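You operate a simulated robot arm through the tools that you are given. There is no shell and no other tool.

Carry out the task below with a simulated robot arm. There is one attempt and no reset: what you move stays moved.

## Task
Stir the batch at slow, try it and stand the matching block in the dock.
Fine: lever back to rest before the try; the block marked good for good, else the one marked hold; tins, slider and water button stay.

It is judged by the outcome, as a careful person would: the job done as asked, and still so three seconds after it is handed in. It fails if anything else is knocked over, pushed out of place, dropped, spilled or broken.

## Robot
A 7-joint arm with a two-finger parallel gripper, fixed in place. Base frame: the origin is on the floor under the middle of its stand, x ahead of it, y to its left, z up. Lengths are in mm, angles in degrees, forces in N, time in s.
It reaches about 1247 mm from its shoulder. Its first joint turns from -132.0 to 132.0 degrees. Payload 3.91 kg.
The tool frame sits at the grasp point between the pads (the TCP): z along the fingers, y along the line on which they close. The tips reach 30 mm beyond it. Largest opening 110 mm; finger width 20, thickness 10; the body of the gripper, 48 by 112 mm, starts 55 mm behind the TCP.
Orientation is that of the tool frame in the base frame, as a unit quaternion [x, y, z, w]. With the fingers straight down and closing along the base's y, the tool's x points along the base's -x, its y along +y and its z along -z.

## Interface
- The arm moves only by the tool arm_command. Its argument "series" is text: rows parted by semicolons, each of 7 numbers parted by spaces: the shift along the tool's x, y, z in mm, then the turn, a rotation vector about the tool's x, y, z in degrees, then the opening, from 0 (shut) to 1 (fully open). In form: x y z ax ay az fingers; .... A call has 1 to 20 rows; each row is the pose to reach, as a shift and turn from the pose commanded when the call began, along the tool's axes at that moment. A row lasts 0.2 s, in which the tool goes at most 50 mm and 8.6 degrees; a call with a longer step from one row to the next is refused whole, and so is a gripper value outside its range. Where a pose cannot be reached the arm comes as near as it can. A force on the tool above 90 N (or 10 N above the force at the start of the call, whichever is more), or a blocked arm, ends the call early, and 0.2 s more pass. Each finger travels about 108 mm/s and halts on what it meets, pressing with about 32 N; the grip force reading is that of the motor and also rises with nothing between the fingers. The clock runs only during rows and for 0.2 s after the last one: add rows that repeat a pose to give the fingers time. It gives the time, the measured TCP pose, the force on the tool (base axes), the opening and the grip force at its end, in the units of the frame above (readings bear some noise), with the torque about the TCP (base axes, N m) and any sound that the robot's microphone picked up, and new pictures: "pictures" is both (left out), scene, wrist or none.
- Cameras (640 x 400 px; columns grow to the right, rows downward): "scene" is fixed at [220.5, 500, 1506.2]; the picture's right is [0.85, 0.53, 0.00], its down [0.45, -0.73, -0.51] and it looks along [-0.27, 0.44, -0.86] (base axes); focal length 268 px, centre (320, 200). "wrist" rides on the gripper at [72, 17, -103] in the tool frame; the picture's right is [-0.23, 0.97, 0.00], its down [-0.76, -0.18, -0.62] and it looks along [-0.61, -0.14, 0.78] (tool axes); focal length 222 px, centre (320, 200). There is no depth. A picture from a camera that has moved, and an enlarged one, comes with that camera's place and axes in the base frame and with its lens.
- enlarge(camera, box): a new picture of the part [left, top, right, bottom] of that camera's present view, enlarged. It takes no simulated time.
- finish_job(): hands the job in; it is judged then, once.

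Places have to be worked out from the pictures, the camera data and where the tool is seen. Open the gripper and draw the arm clear of the work before you hand the job in, unless the task says otherwise.

The tools are called after "Emit:" as name(argument=value, ...) on one line, values as JSON. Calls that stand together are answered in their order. arm_command: Moves the arm, as the interface text tells. Its arguments: {"type":"object","properties":{"series":{"type":"string"},"pictures":{"type":"string","enum":["both","scene","wrist","none"]}},"required":["series"]} The other tools are called the same way: enlarge (camera, box) takes an enlarged picture of a part of a camera's view; finish_job () hands the job in.

At the start:

```text
time: 0.0
eef_pos: [-9.8, 519.6, 1249.6]
ee_rot: [0.0, 1.0, 0.0, 0.001]
force: [-0.3, 0.0, -0.3]
ft_torque: [-0.01, 0.03, -0.03]
gripper_width: 110.0
finger_force: 0.2
```

scene: 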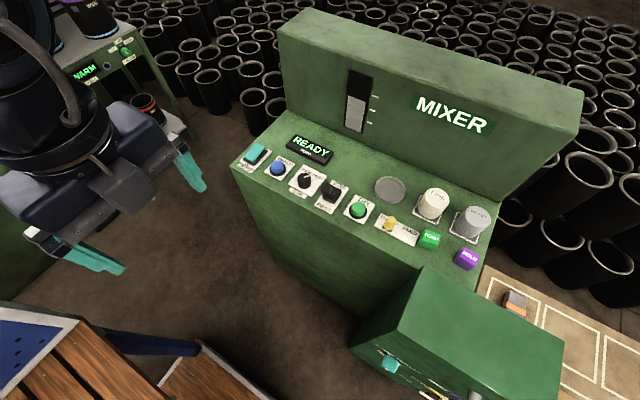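
wrist: 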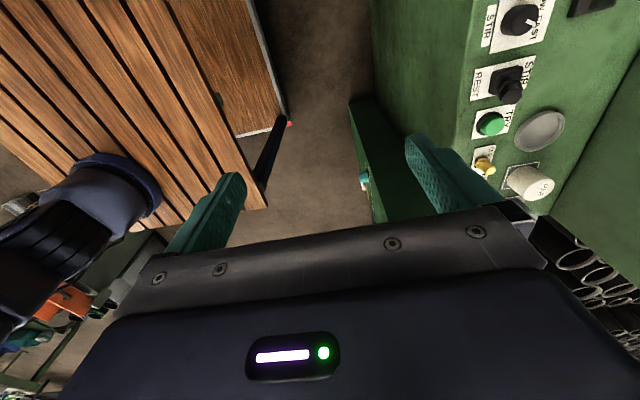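

I'll look closely at the mixer panel before moving anything.

Emit:
enlarge(camera="scene", box=[230, 120, 390, 220])

Emit:
enlarge(camera="scene", box=[340, 170, 500, 270])

Emit:
enlarge(camera="scene", box=[320, 50, 400, 150])

Emit:
enlarge(camera="scene", box=[340, 260, 640, 400])

Emit:
enlarge(camera="wrist", box=[440, 0, 640, 210])

```text
4.00 times, centred on (310, 170) of scene
camera zoom: at [220.5, 500.0, 1506.2], right [0.85, 0.53, 0.0], down [0.45, -0.73, -0.51], along [-0.27, 0.44, -0.86], focal length 1070 px, centre (360, 320)
```

zoom: 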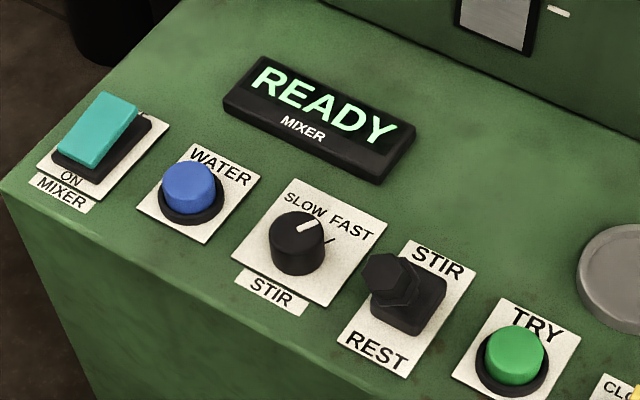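

```text
4.00 times, centred on (420, 220) of scene
camera zoom: at [220.5, 500.0, 1506.2], right [0.85, 0.53, 0.0], down [0.45, -0.73, -0.51], along [-0.27, 0.44, -0.86], focal length 1070 px, centre (-80, 120)
```

zoom: 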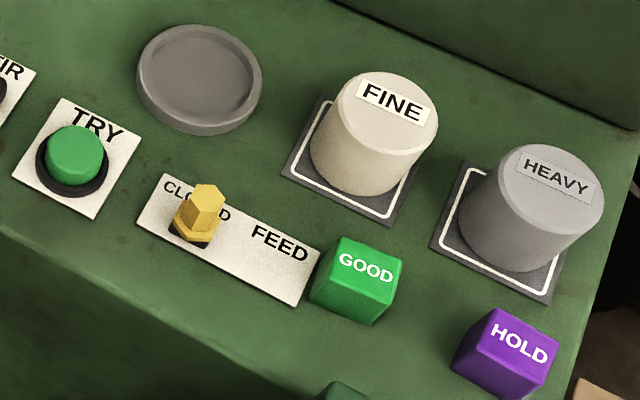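

```text
4.00 times, centred on (360, 100) of scene
camera zoom: at [220.5, 500.0, 1506.2], right [0.85, 0.53, 0.0], down [0.45, -0.73, -0.51], along [-0.27, 0.44, -0.86], focal length 1070 px, centre (160, 600)
```

zoom: 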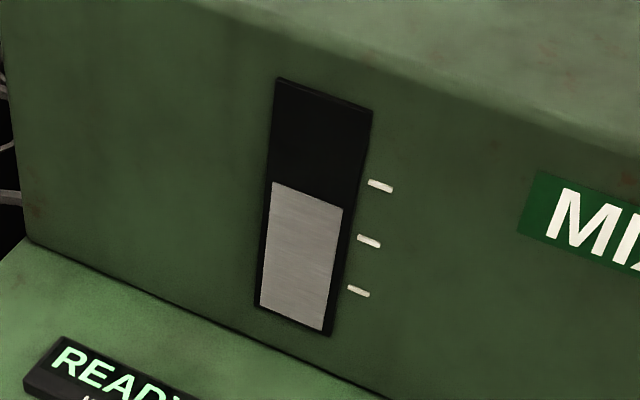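

```text
2.13 times, centred on (490, 330) of scene
camera zoom: at [220.5, 500.0, 1506.2], right [0.85, 0.53, 0.0], down [0.45, -0.73, -0.51], along [-0.27, 0.44, -0.86], focal length 571 px, centre (-43, -77)
```

zoom: 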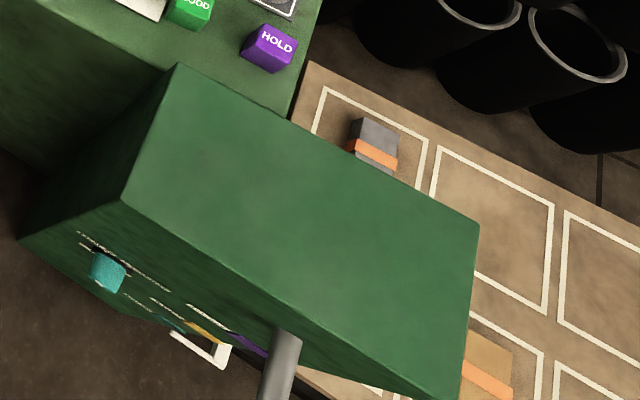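

```text
1.90 times, centred on (540, 105) of wrist
camera zoom: at [-80.6, 536.4, 1352.7], right [0.23, 0.97, 0.0], down [0.76, -0.18, 0.62], along [0.61, -0.14, -0.78], focal length 423 px, centre (-99, 381)
```

zoom: 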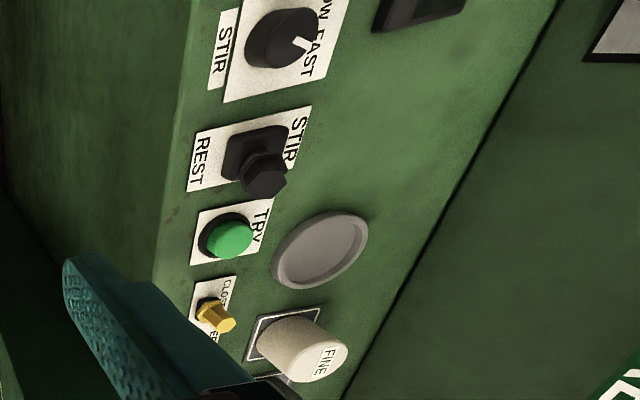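

The mixer row runs along x at about y=810, z≈945 by triangulating the TRY button. Now I need to find the dock and read the knob, so I'll enlarge other parts.

Emit:
enlarge(camera="scene", box=[285, 160, 335, 200])

Emit:
enlarge(camera="scene", box=[0, 0, 240, 150])

Emit:
enlarge(camera="scene", box=[0, 250, 340, 400])

Emit:
enlarge(camera="scene", box=[360, 320, 500, 400])

Emit:
enlarge(camera="wrist", box=[280, 60, 480, 260])

Emit:
enlarge(camera="wrist", box=[0, 140, 240, 400])

```text
10.00 times, centred on (310, 180) of scene
camera zoom: at [220.5, 500.0, 1506.2], right [0.85, 0.53, 0.0], down [0.45, -0.73, -0.51], along [-0.27, 0.44, -0.86], focal length 2676 px, centre (420, 400)
```

zoom: 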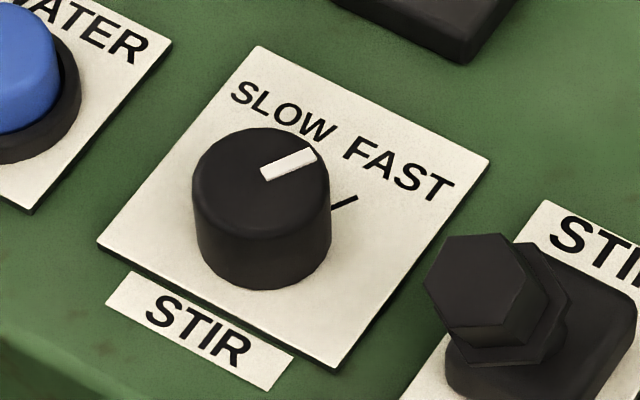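

```text
2.67 times, centred on (120, 75) of scene
camera zoom: at [220.5, 500.0, 1506.2], right [0.85, 0.53, 0.0], down [0.45, -0.73, -0.51], along [-0.27, 0.44, -0.86], focal length 714 px, centre (853, 533)
```

zoom: 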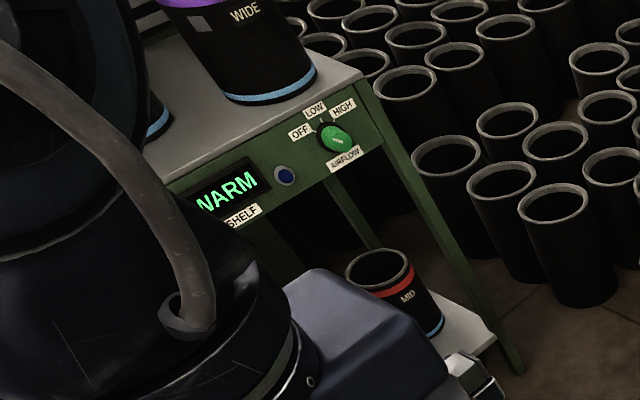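

```text
1.88 times, centred on (170, 325) of scene
camera zoom: at [220.5, 500.0, 1506.2], right [0.85, 0.53, 0.0], down [0.45, -0.73, -0.51], along [-0.27, 0.44, -0.86], focal length 504 px, centre (602, -35)
```

zoom: 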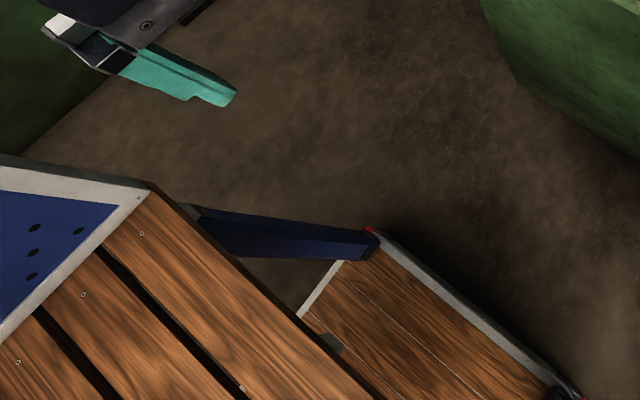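

```text
4.57 times, centred on (430, 360) of scene
camera zoom: at [220.5, 500.0, 1506.2], right [0.85, 0.53, 0.0], down [0.45, -0.73, -0.51], along [-0.27, 0.44, -0.86], focal length 1223 px, centre (-183, -531)
```

zoom: 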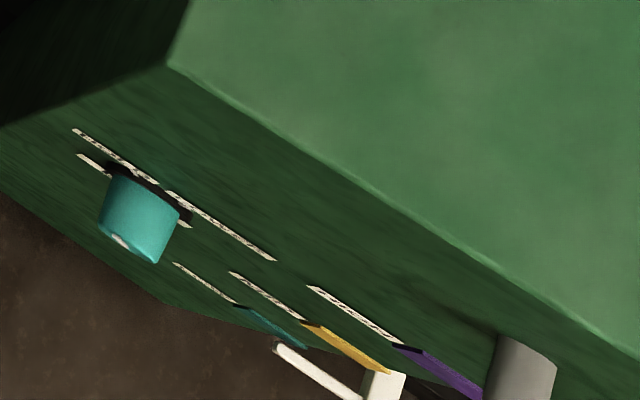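

```text
2.00 times, centred on (380, 160) of wrist
camera zoom: at [-80.6, 536.4, 1352.7], right [0.23, 0.97, 0.0], down [0.76, -0.18, 0.62], along [0.61, -0.14, -0.78], focal length 444 px, centre (200, 280)
```

zoom: 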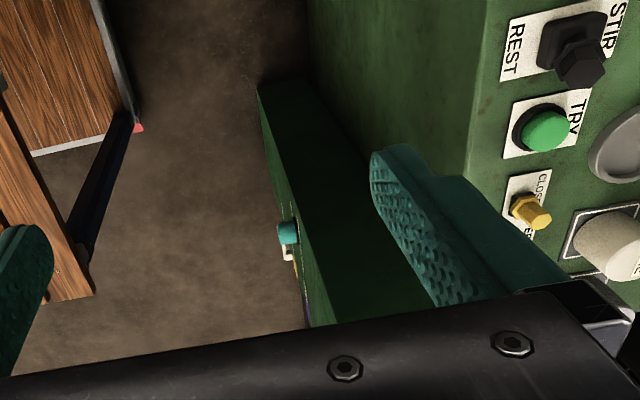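

```text
1.54 times, centred on (120, 270) of wrist
camera zoom: at [-80.6, 536.4, 1352.7], right [0.23, 0.97, 0.0], down [0.76, -0.18, 0.62], along [0.61, -0.14, -0.78], focal length 342 px, centre (628, 92)
```

zoom: 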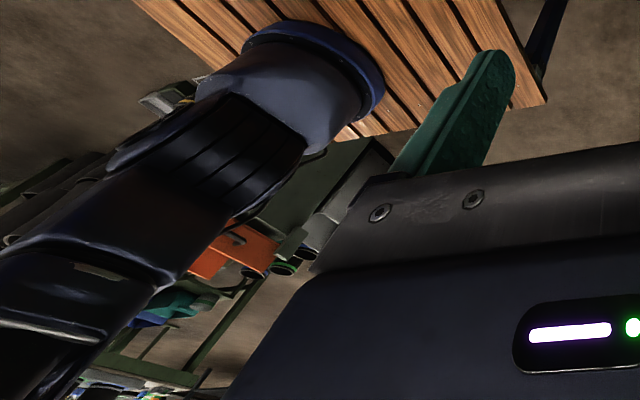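

The STIR knob's pointer sits near the FAST tick, and no dock is visible yet. I'll move the gripper up over the front of the mixer for a closer wrist view of the row.

Emit:
arm_command(series="8 36 -10 0 0 0 1; 16 72 -20 0 0 0 1; 24 108 -30 0 0 0 1; 32 144 -40 0 0 0 1; 40 180 -50 0 0 0 1; 40 180 -50 0 0 0 1", pictures="both")

```text
time: 1.4
eef_pos: [-50.3, 697.6, 1300.7]
ee_rot: [0.0, 1.0, 0.0, 0.0]
force: [-0.2, -0.9, 0.3]
ft_torque: [-0.01, 0.02, 0.03]
gripper_width: 110.1
finger_force: 0.1
camera wrist: at [-121.4, 715.4, 1403.8], right [0.23, 0.97, 0.0], down [0.76, -0.18, 0.62], along [0.61, -0.14, -0.78], focal length 222 px, centre (320, 200)
```

scene: 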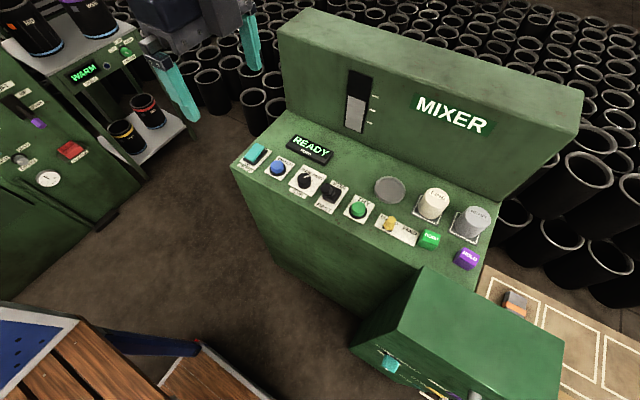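
wrist: 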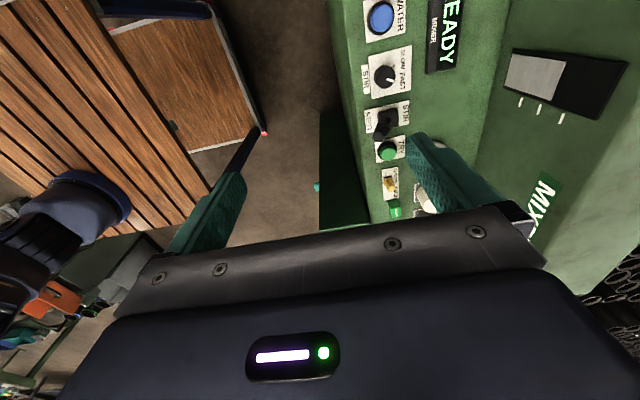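

The row is now visible from above. I'll enlarge the wrist view on the knob, and the left side of the scene to look for the dock.

Emit:
enlarge(camera="wrist", box=[340, 0, 440, 110])

Emit:
enlarge(camera="wrist", box=[340, 90, 460, 220])

Emit:
enlarge(camera="scene", box=[0, 60, 200, 220])

Emit:
enlarge(camera="scene", box=[360, 160, 440, 220])

```text
3.64 times, centred on (390, 55) of wrist
camera zoom: at [-121.4, 715.4, 1403.8], right [0.23, 0.97, 0.0], down [0.76, -0.18, 0.62], along [0.61, -0.14, -0.78], focal length 808 px, centre (66, 727)
```

zoom: 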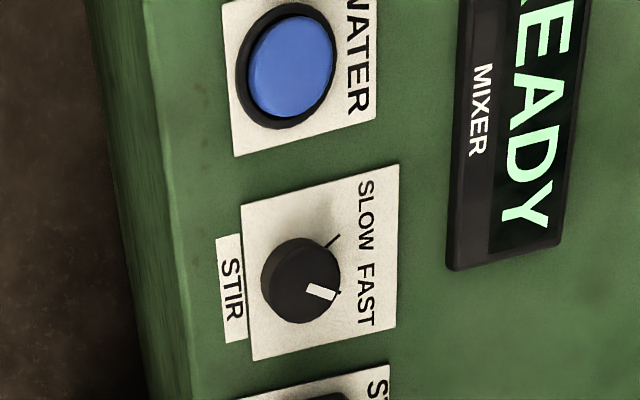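

```text
3.08 times, centred on (400, 155) of wrist
camera zoom: at [-121.4, 715.4, 1403.8], right [0.23, 0.97, 0.0], down [0.76, -0.18, 0.62], along [0.61, -0.14, -0.78], focal length 684 px, centre (74, 338)
```

zoom: 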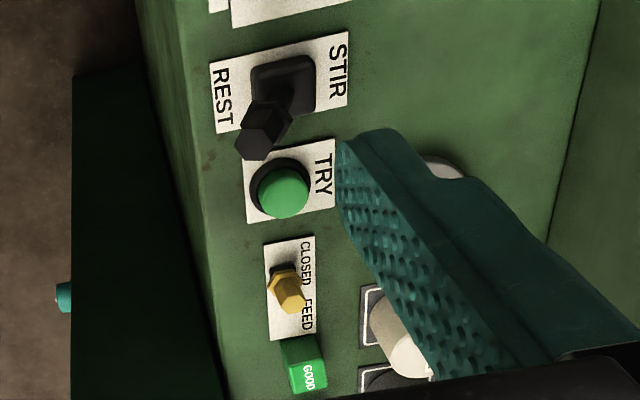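

```text
2.50 times, centred on (100, 140) of scene
camera zoom: at [220.5, 500.0, 1506.2], right [0.85, 0.53, 0.0], down [0.45, -0.73, -0.51], along [-0.27, 0.44, -0.86], focal length 669 px, centre (870, 350)
```

zoom: 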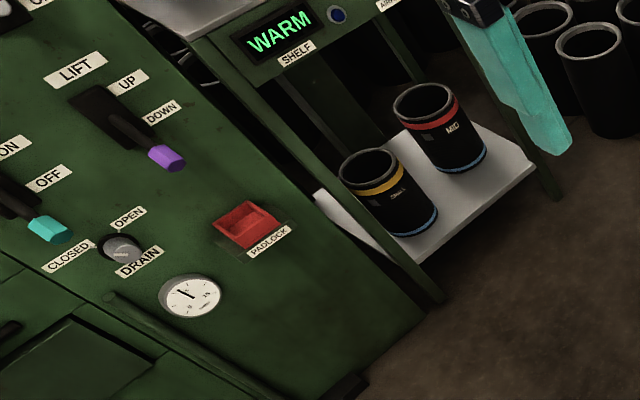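

```text
6.67 times, centred on (400, 190) of scene
camera zoom: at [220.5, 500.0, 1506.2], right [0.85, 0.53, 0.0], down [0.45, -0.73, -0.51], along [-0.27, 0.44, -0.86], focal length 1784 px, centre (-213, 267)
```

zoom: 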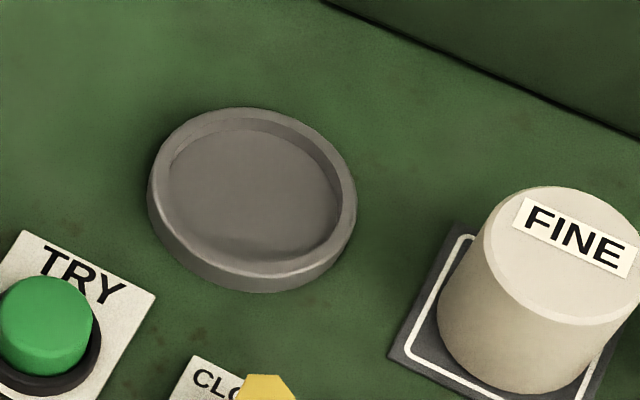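

The knob points to FAST (the SLOW tick is about 60° away), and the lever leans to REST. I'll shift along +x to see the right part of the mixer and whatever stands beyond it.

Emit:
arm_command(series="-45 0 0 0 0 0 1; -90 0 0 0 0 0 1; -135 0 0 0 0 0 1; -180 0 0 0 0 0 1; -225 0 0 0 0 0 1; -260 0 0 0 0 0 1; -260 0 0 0 0 0 1", pictures="both")

```text
time: 3.0
eef_pos: [209.5, 697.8, 1298.0]
ee_rot: [-0.001, 1.0, 0.001, -0.001]
force: [-1.2, 0.2, 0.5]
ft_torque: [0.02, -0.02, 0.0]
gripper_width: 110.1
finger_force: 0.0
camera wrist: at [138.1, 715.9, 1401.6], right [0.23, 0.97, 0.0], down [0.76, -0.18, 0.62], along [0.61, -0.14, -0.78], focal length 222 px, centre (320, 200)
```

scene: 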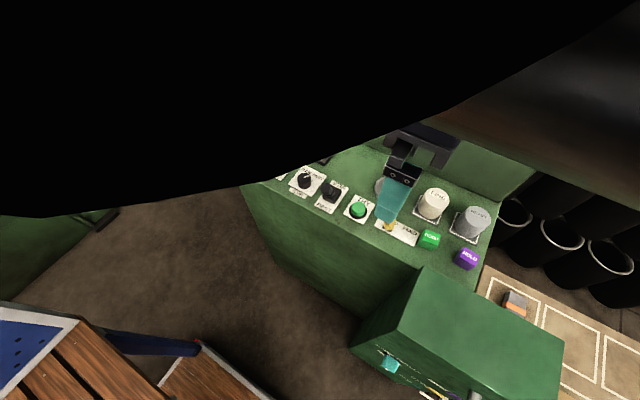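
wrist: 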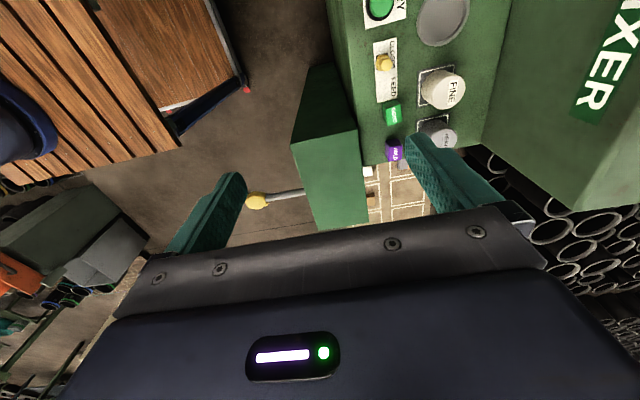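

Emit:
enlarge(camera="wrist", box=[330, 60, 470, 220])

Emit:
enlarge(camera="wrist", box=[340, 0, 500, 130])

Emit:
enlarge(camera="wrist", box=[360, 120, 440, 220])

```text
2.50 times, centred on (400, 140) of wrist
camera zoom: at [138.1, 715.9, 1401.6], right [0.23, 0.97, 0.0], down [0.76, -0.18, 0.62], along [0.61, -0.14, -0.78], focal length 555 px, centre (120, 350)
```

zoom: 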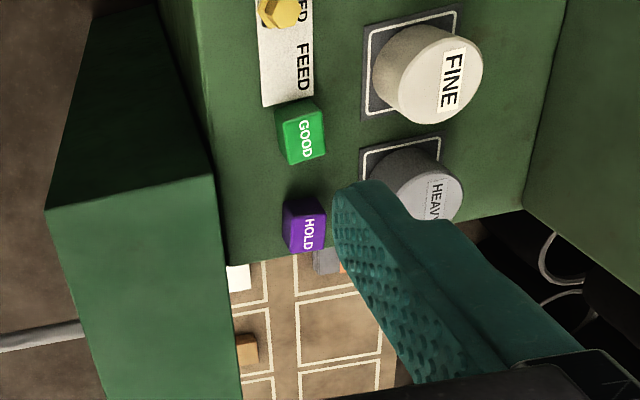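

```text
3.08 times, centred on (420, 65) of wrist
camera zoom: at [138.1, 715.9, 1401.6], right [0.23, 0.97, 0.0], down [0.76, -0.18, 0.62], along [0.61, -0.14, -0.78], focal length 684 px, centre (12, 615)
```

zoom: 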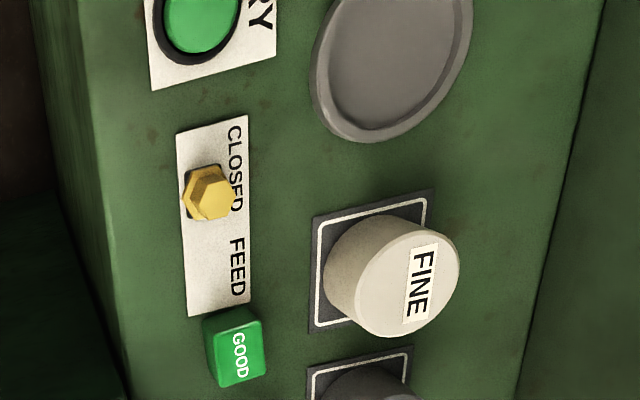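

```text
4.00 times, centred on (400, 170) of wrist
camera zoom: at [138.1, 715.9, 1401.6], right [0.23, 0.97, 0.0], down [0.76, -0.18, 0.62], along [0.61, -0.14, -0.78], focal length 888 px, centre (0, 320)
```

zoom: 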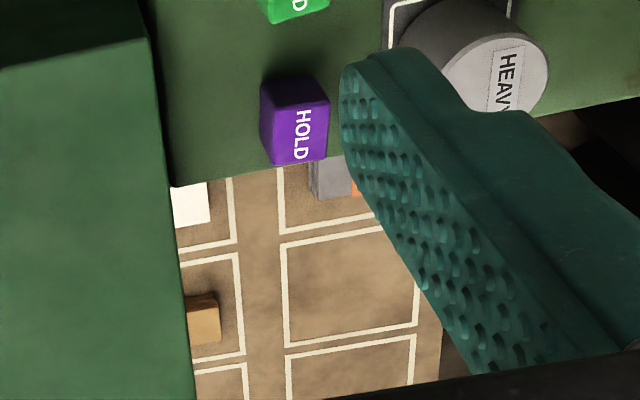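

No labelled dock so far apart from the shallow round dish on the mixer. I'll look further to the right over the tray and kiosk.

Emit:
arm_command(series="-45 0 0 0 0 0 1; -90 0 0 0 0 0 1; -135 0 0 0 0 0 1; -180 0 0 0 0 0 1; -225 0 0 0 0 0 1; -270 0 0 0 0 0 1; -300 0 0 0 0 0 1; -300 0 0 0 0 0 1", pictures="both")

```text
time: 4.8
eef_pos: [510.7, 701.7, 1298.0]
ee_rot: [-0.001, 1.0, -0.001, 0.0]
force: [-0.2, 0.5, -0.3]
ft_torque: [-0.02, -0.04, -0.01]
gripper_width: 110.0
finger_force: 0.1
camera wrist: at [439.2, 718.0, 1401.7], right [0.23, 0.97, 0.0], down [0.76, -0.18, 0.62], along [0.61, -0.14, -0.78], focal length 222 px, centre (320, 200)
```

scene: 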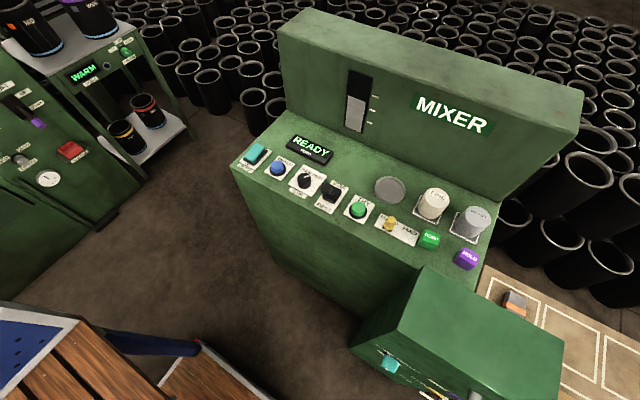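
wrist: 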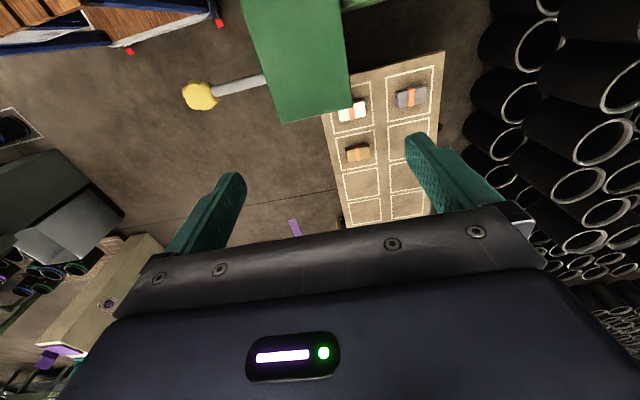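

Emit:
enlarge(camera="wrist", box=[300, 40, 460, 240])

Emit:
enlarge(camera="wrist", box=[0, 0, 240, 260])

Emit:
enlarge(camera="scene", box=[360, 140, 520, 280])

```text
2.00 times, centred on (380, 140) of wrist
camera zoom: at [439.2, 718.0, 1401.7], right [0.23, 0.97, 0.0], down [0.76, -0.18, 0.62], along [0.61, -0.14, -0.78], focal length 444 px, centre (200, 320)
```

zoom: 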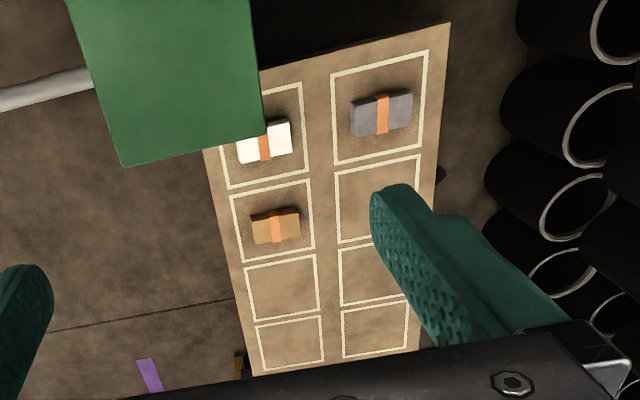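

```text
1.54 times, centred on (120, 130) of wrist
camera zoom: at [439.2, 718.0, 1401.7], right [0.23, 0.97, 0.0], down [0.76, -0.18, 0.62], along [0.61, -0.14, -0.78], focal length 342 px, centre (628, 308)
```

zoom: 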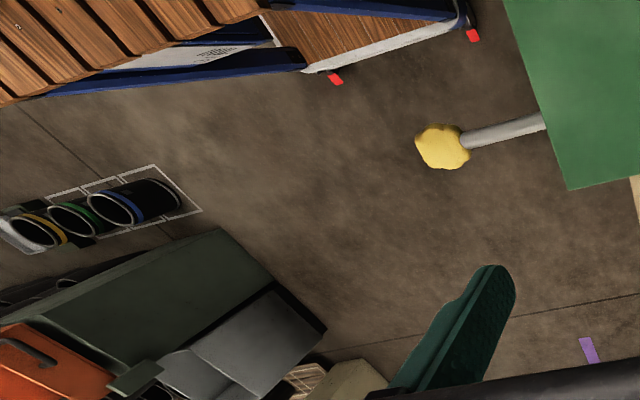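

```text
2.86 times, centred on (440, 210) of scene
camera zoom: at [220.5, 500.0, 1506.2], right [0.85, 0.53, 0.0], down [0.45, -0.73, -0.51], along [-0.27, 0.44, -0.86], focal length 764 px, centre (-23, 171)
```

zoom: 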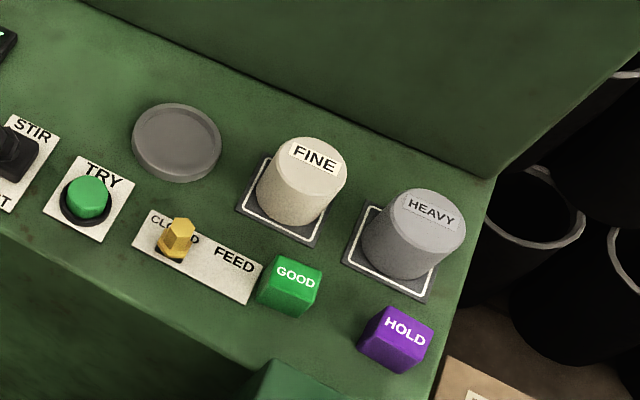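

The remaining tray and kiosk belong to other stations. The shallow round dish on the mixer is the only dock-like recess there. I'll move back above the STIR knob (≈(-19, 814, 958)) for a close look.

Emit:
arm_command(series="45 7 10 0 0 0 1; 90 14 20 0 0 0 1; 135 21 30 0 0 0 1; 180 28 45 0 0 0 1; 225 35 60 0 0 0 1; 270 43 75 0 0 0 1; 315 50 90 0 0 0 1; 360 58 105 0 0 0 1; 405 66 120 0 0 0 1; 450 74 135 0 0 0 1; 495 82 150 0 0 0 1; 530 90 165 0 0 0 1; 530 90 165 0 0 0 1", pictures="both")

```text
time: 7.6
eef_pos: [-19.0, 788.5, 1133.7]
ee_rot: [0.001, 1.0, 0.0, 0.001]
force: [0.5, -0.4, -0.4]
ft_torque: [0.02, 0.0, 0.01]
gripper_width: 109.6
finger_force: 0.0
camera wrist: at [-90.8, 805.7, 1237.3], right [0.23, 0.97, 0.0], down [0.76, -0.18, 0.62], along [0.61, -0.14, -0.78], focal length 222 px, centre (320, 200)
```

scene: 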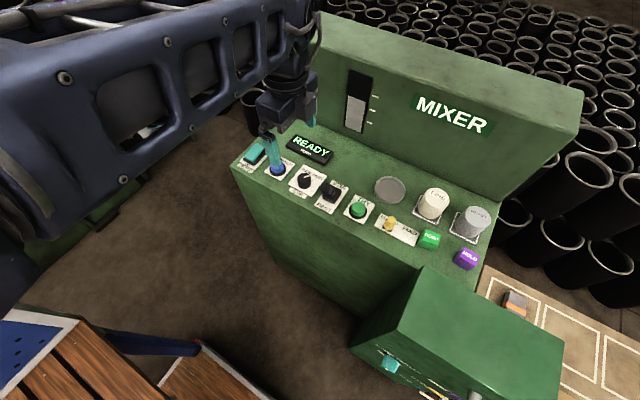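
wrist: 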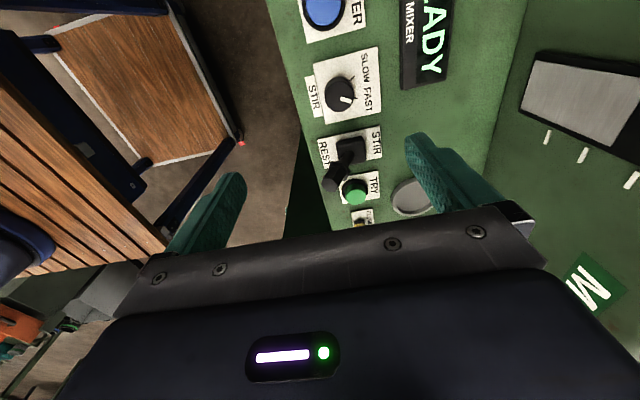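

Emit:
enlarge(camera="wrist", box=[290, 0, 410, 120])

Emit:
enlarge(camera="wrist", box=[300, 110, 420, 240])

```text
3.33 times, centred on (350, 60) of wrist
camera zoom: at [-90.8, 805.7, 1237.3], right [0.23, 0.97, 0.0], down [0.76, -0.18, 0.62], along [0.61, -0.14, -0.78], focal length 740 px, centre (220, 667)
```

zoom: 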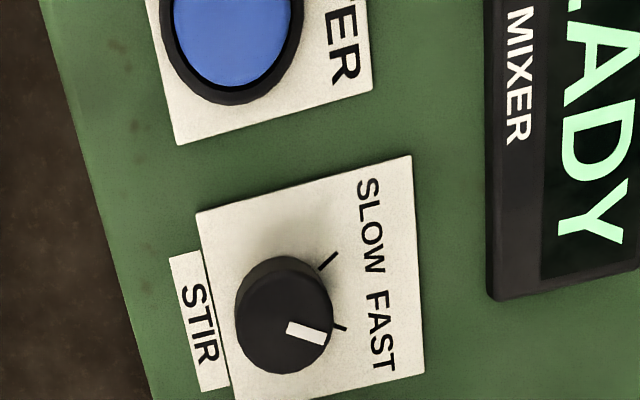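

```text
3.08 times, centred on (360, 175) of wrist
camera zoom: at [-90.8, 805.7, 1237.3], right [0.23, 0.97, 0.0], down [0.76, -0.18, 0.62], along [0.61, -0.14, -0.78], focal length 684 px, centre (197, 277)
```

zoom: 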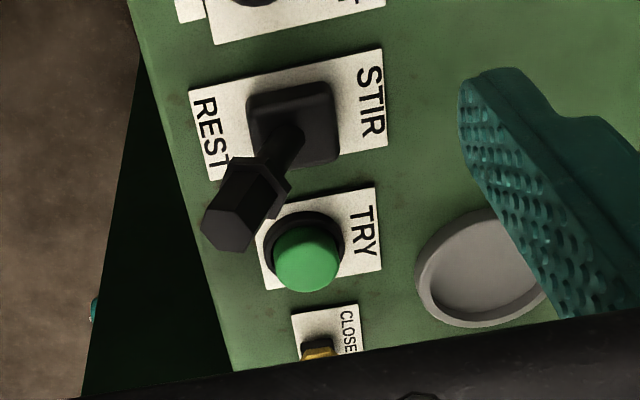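

The knob is centred near (-21, 812), its top at z≈960, with the pointer on FAST (+30°) and SLOW at −30°. I'll pre-rotate the tool by +30° and come down to above the knob with a partly open gripper.

Emit:
arm_command(series="1 8 28 0 0 7.5 0.8; 1 16 50 0 0 15 0.65; 2 24 65 0 0 22.5 0.65; 2 24 74 0 0 30 0.65; 2 24 74 0 0 30 0.65", pictures="both")

```text
time: 8.8
eef_pos: [-21.5, 812.8, 1060.7]
ee_rot: [0.258, 0.966, 0.001, 0.0]
force: [0.5, 0.3, 0.6]
ft_torque: [-0.01, 0.01, 0.01]
gripper_width: 71.6
finger_force: 0.0
camera wrist: at [-74.4, 864.5, 1162.6], right [0.68, 0.73, 0.0], down [0.57, -0.53, 0.62], along [0.45, -0.43, -0.78], focal length 222 px, centre (320, 200)
```

scene: 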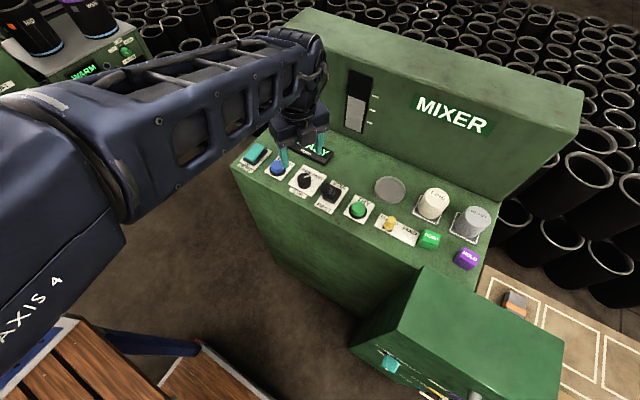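
wrist: 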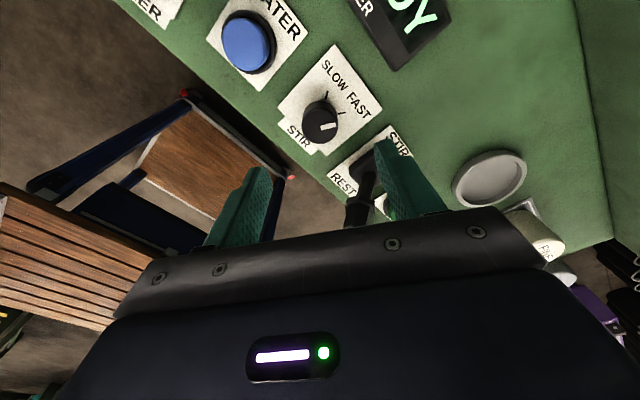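

Emit:
enlarge(camera="wrist", box=[260, 60, 420, 220])

```text
2.50 times, centred on (340, 140) of wrist
camera zoom: at [-74.4, 864.5, 1162.6], right [0.68, 0.73, 0.0], down [0.57, -0.53, 0.62], along [0.45, -0.43, -0.78], focal length 555 px, centre (270, 350)
```

zoom: 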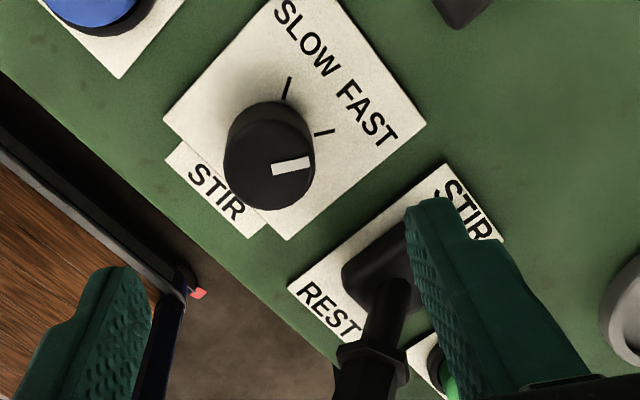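

The knob lies on the tool axis within about 1 mm. I'll descend with the open fingers to straddle it, tips near z=944.

Emit:
arm_command(series="0 0 40 0 0 0 0.6; 0 0 70 0 0 0 0.6; 0 0 80 0 0 0 0.6; 0 0 87 0 0 0 0.6; 0 0 87 0 0 0 0.6", pictures="both")

```text
time: 10.0
eef_pos: [-20.9, 814.2, 973.4]
ee_rot: [0.258, 0.966, -0.001, 0.001]
force: [-0.6, 0.3, -0.3]
ft_torque: [-0.05, 0.02, 0.0]
gripper_width: 65.6
finger_force: 0.1
camera wrist: at [-74.2, 864.5, 1076.2], right [0.68, 0.73, 0.0], down [0.57, -0.53, 0.62], along [0.46, -0.43, -0.78], focal length 222 px, centre (320, 200)
```

scene: 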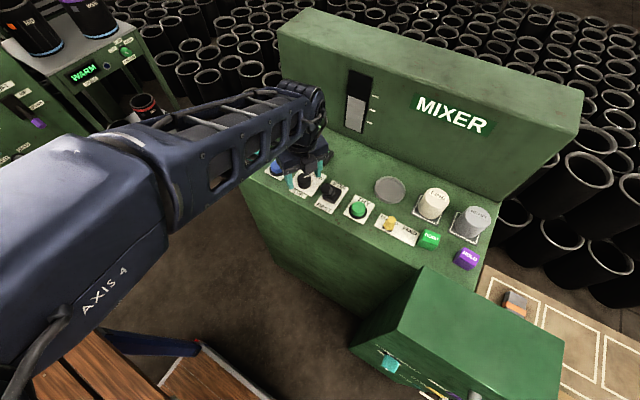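
wrist: 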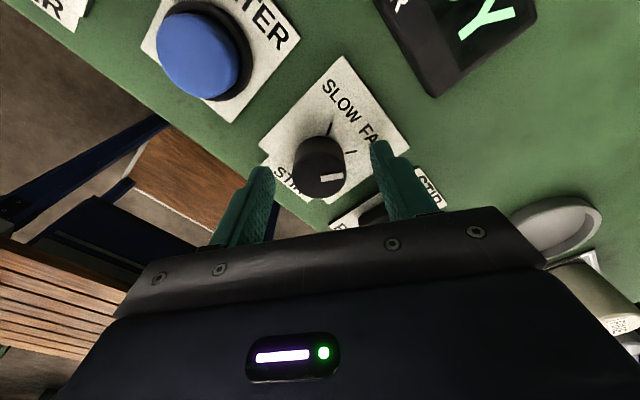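

Emit:
enlarge(camera="wrist", box=[240, 100, 420, 240])

```text
2.86 times, centred on (330, 170) of wrist
camera zoom: at [-74.2, 864.5, 1076.2], right [0.68, 0.73, 0.0], down [0.57, -0.53, 0.62], along [0.46, -0.43, -0.78], focal length 635 px, centre (291, 286)
```

zoom: 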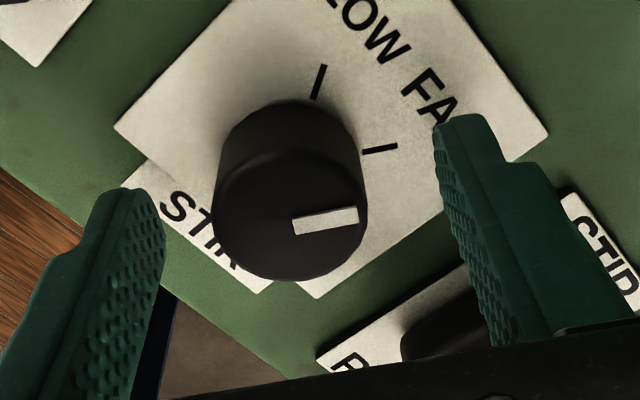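

The knob sits centrally between the fingers. I'll close on it and turn the tool −60° (counter-clockwise from above) to SLOW.

Emit:
arm_command(series="0 0 0 0 0 0 0.2; 0 0 0 0 0 0 0.2; 0 0 0 0 0 0 0.2; 0 0 0 0 0 -7.5 0.2; 0 0 0 0 0 -15 0.2; 0 0 0 0 0 -22.5 0.2; 0 0 0 0 0 -30 0.2; 0 0 0 0 0 -37.5 0.2; 0 0 0 0 0 -45 0.2; 0 0 0 0 0 -52.5 0.2; 0 0 0 0 0 -60 0.2; 0 0 0 0 0 -61 0.2; 0 0 0 0 0 -61 0.2", pictures="both")

```text
time: 12.8
eef_pos: [-21.5, 812.4, 973.4]
ee_rot: [-0.269, 0.963, -0.001, 0.001]
force: [7.4, -46.3, -8.7]
ft_torque: [-1.12, 0.02, -0.76]
gripper_width: 34.1
finger_force: 45.1
camera wrist: at [-91.1, 789.1, 1076.3], right [-0.31, 0.95, 0.0], down [0.74, 0.24, 0.62], along [0.59, 0.19, -0.78], focal length 222 px, centre (320, 200)
```

scene: 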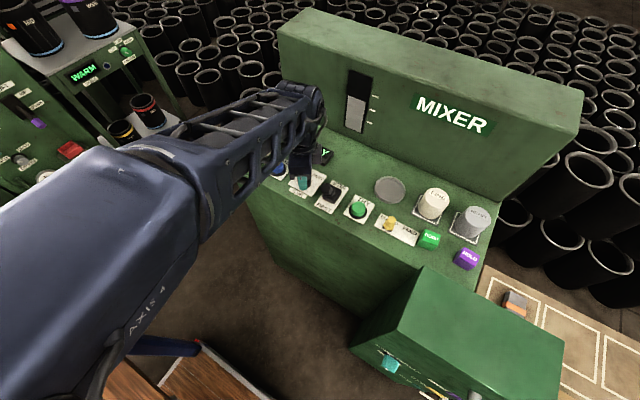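
wrist: 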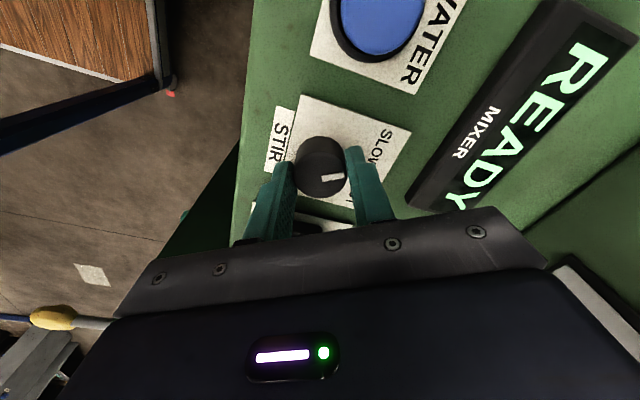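

The pointer turned with the tool. I'll release and rise straight up to check where the pointer rests.

Emit:
arm_command(series="0 0 0 0 0 0 0.6; 0 0 0 0 0 0 0.6; 0 0 -40 0 0 0 0.6; 0 0 -85 0 0 0 0.6; 0 0 -120 0 0 0 0.6; 0 0 -120 0 0 0 0.6", pictures="both")

Emit:
enlarge(camera="wrist", box=[260, 40, 420, 180])

```text
time: 14.2
eef_pos: [-20.4, 814.4, 1090.7]
ee_rot: [-0.267, 0.964, 0.0, 0.0]
force: [0.0, 0.7, -0.6]
ft_torque: [-0.03, 0.01, 0.02]
gripper_width: 66.0
finger_force: 0.2
camera wrist: at [-91.2, 790.7, 1194.4], right [-0.31, 0.95, 0.0], down [0.74, 0.24, 0.62], along [0.59, 0.19, -0.78], focal length 222 px, centre (320, 200)
```

scene: 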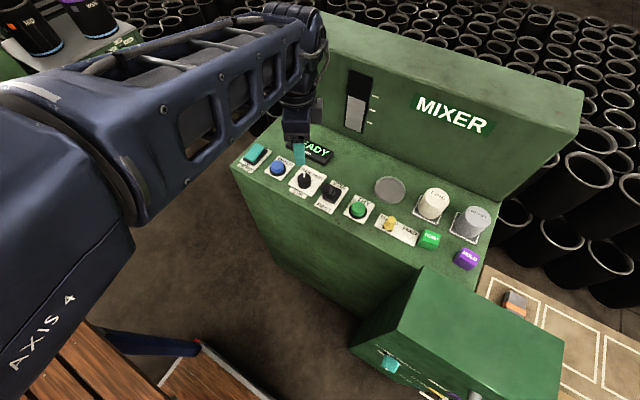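
wrist: 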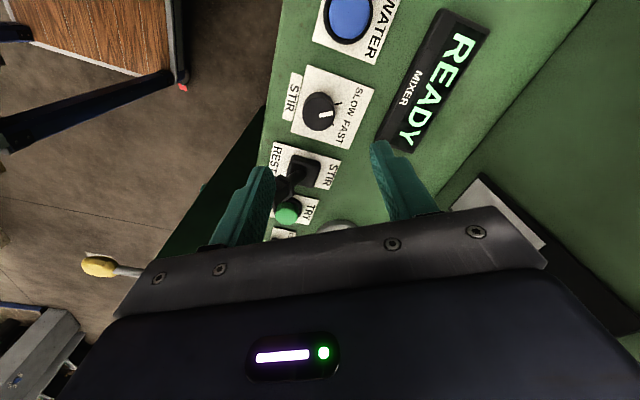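

```text
2.86 times, centred on (340, 110) of wrist
camera zoom: at [-91.2, 790.7, 1194.4], right [-0.31, 0.95, 0.0], down [0.74, 0.24, 0.62], along [0.59, 0.19, -0.78], focal length 635 px, centre (263, 457)
```

zoom: 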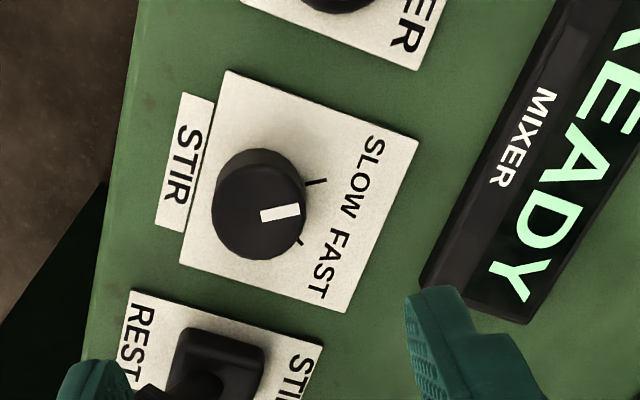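

The pointer is now parallel to the SLOW tick. Next I'll square the tool up again and view the lever from above to measure it.

Emit:
arm_command(series="0 0 -30 0 0 7.5 1; -20 -20 -40 0 0 15 1; -44.4 -43.4 -40 0 0 22.5 1; -44.4 -43.4 -40 0 0 30 1; -44.4 -43.4 -40 0 0 31 1; -44.4 -43.4 -40 0 0 31 1", pictures="both")

Emit:
enlarge(camera="wrist", box=[260, 60, 420, 200])

Emit:
enlarge(camera="scene", box=[300, 160, 380, 220])

```text
time: 15.6
eef_pos: [39.3, 800.0, 1131.1]
ee_rot: [0.0, 1.0, 0.0, 0.0]
force: [-0.1, -0.3, 0.7]
ft_torque: [-0.01, 0.0, -0.03]
gripper_width: 109.8
finger_force: 0.0
camera wrist: at [-32.6, 816.6, 1235.5], right [0.23, 0.97, 0.0], down [0.76, -0.18, 0.62], along [0.61, -0.14, -0.78], focal length 222 px, centre (320, 200)
```

scene: 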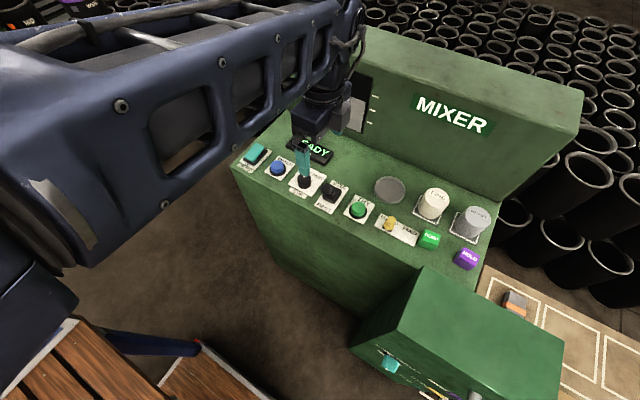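
wrist: 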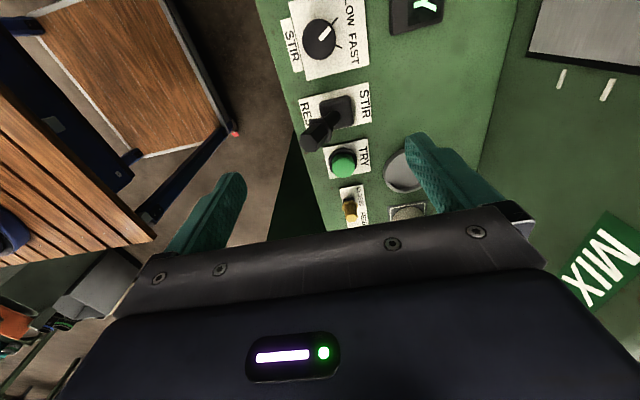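

```text
2.86 times, centred on (340, 130) of wrist
camera zoom: at [-32.6, 816.6, 1235.5], right [0.23, 0.97, 0.0], down [0.76, -0.18, 0.62], along [0.61, -0.14, -0.78], focal length 635 px, centre (263, 400)
```

zoom: 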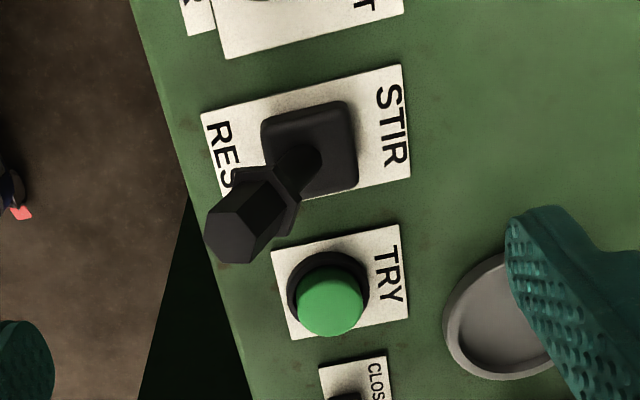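

```text
6.67 times, centred on (340, 190) of scene
camera zoom: at [220.5, 500.0, 1506.2], right [0.85, 0.53, 0.0], down [0.45, -0.73, -0.51], along [-0.27, 0.44, -0.86], focal length 1784 px, centre (187, 267)
```

zoom: 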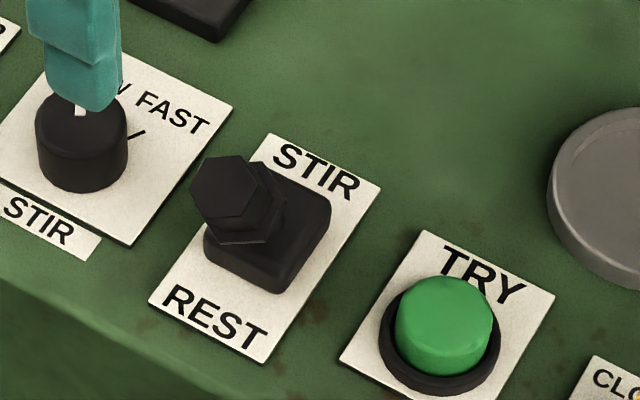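

The lever pivots near (60, 813) with its head at about (60, 781, 1016), leaning toward REST. I'll straddle it with the fully open fingers (closing along y), tips down to z≈988.

Emit:
arm_command(series="-20.7 8 0 0 0 0 1; -20.7 8 40 0 0 0 1; -20.7 8 80 0 0 0 1; -20.7 8 113 0 0 0 1; -20.7 8 113 0 0 0 1", pictures="both")

Emit:
enlarge(camera="wrist", box=[160, 60, 500, 270])

```text
time: 16.8
eef_pos: [60.7, 806.9, 1020.9]
ee_rot: [0.001, 1.0, -0.001, 0.0]
force: [-0.2, -0.7, -0.2]
ft_torque: [0.02, -0.04, -0.01]
gripper_width: 109.9
finger_force: 0.1
camera wrist: at [-11.0, 825.2, 1124.4], right [0.23, 0.97, 0.0], down [0.76, -0.18, 0.62], along [0.61, -0.14, -0.78], focal length 222 px, centre (320, 200)
```

scene: 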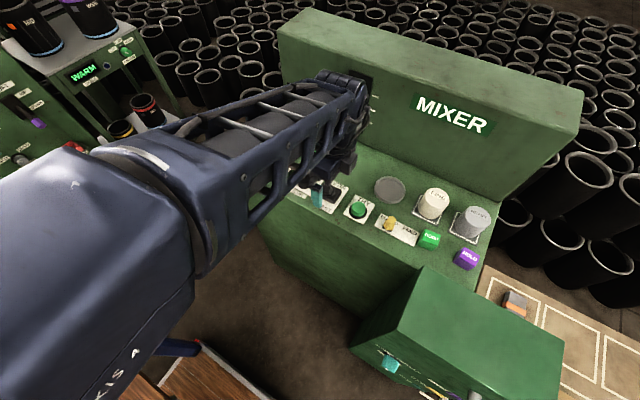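
wrist: 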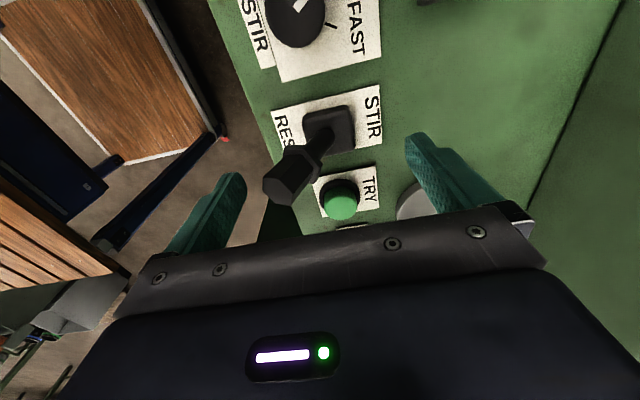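

```text
1.88 times, centred on (330, 165) of wrist
camera zoom: at [-11.0, 825.2, 1124.4], right [0.23, 0.97, 0.0], down [0.76, -0.18, 0.62], along [0.61, -0.14, -0.78], focal length 418 px, centre (301, 266)
```

zoom: 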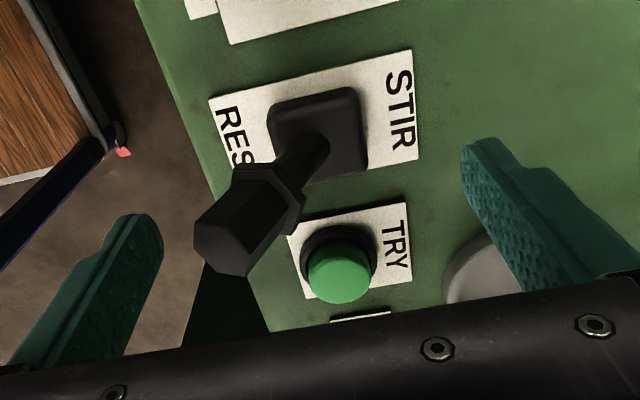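

The lever head sits between the fingers with clearance. I'll push it toward STIR by moving in +y in small steps, and watch the force.

Emit:
arm_command(series="0 12 0 0 0 0 1; 0 22 0 0 0 0 1; 0 30 0 0 0 0 1; 0 37 0 0 0 0 1; 0 44 0 0 0 0 1; 0 50 0 0 0 0 1; 0 56 0 0 0 0 1", pictures="both")

Emit:
enlarge(camera="wrist", box=[160, 0, 500, 270])

```text
time: 18.4
eef_pos: [60.2, 863.7, 1020.7]
ee_rot: [0.0, 1.0, 0.0, 0.0]
force: [-0.2, 0.5, -0.5]
ft_torque: [0.01, -0.02, 0.02]
gripper_width: 109.9
finger_force: 0.0
camera wrist: at [-12.5, 880.7, 1124.0], right [0.23, 0.97, 0.0], down [0.76, -0.18, 0.62], along [0.61, -0.14, -0.78], focal length 222 px, centre (320, 200)
```

scene: 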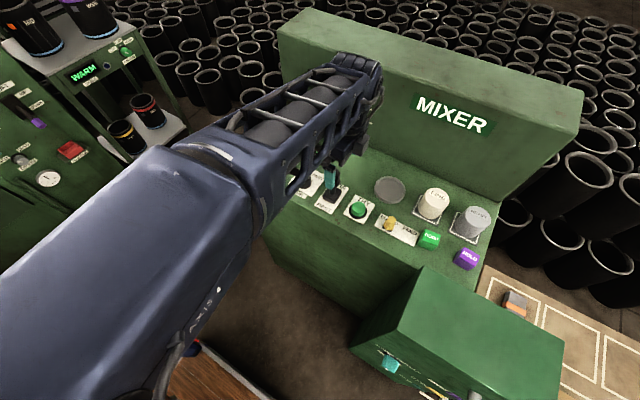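
wrist: 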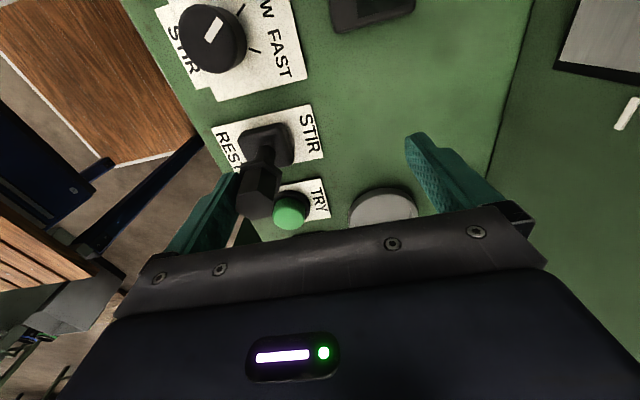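

```text
1.48 times, centred on (330, 135) of wrist
camera zoom: at [-12.5, 880.7, 1124.0], right [0.23, 0.97, 0.0], down [0.76, -0.18, 0.62], along [0.61, -0.14, -0.78], focal length 329 px, centre (305, 296)
```

zoom: 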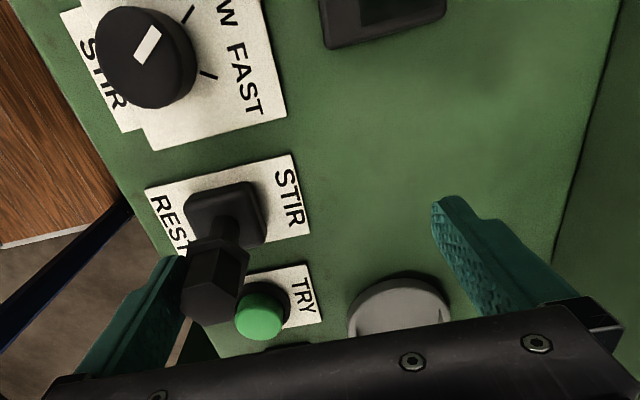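

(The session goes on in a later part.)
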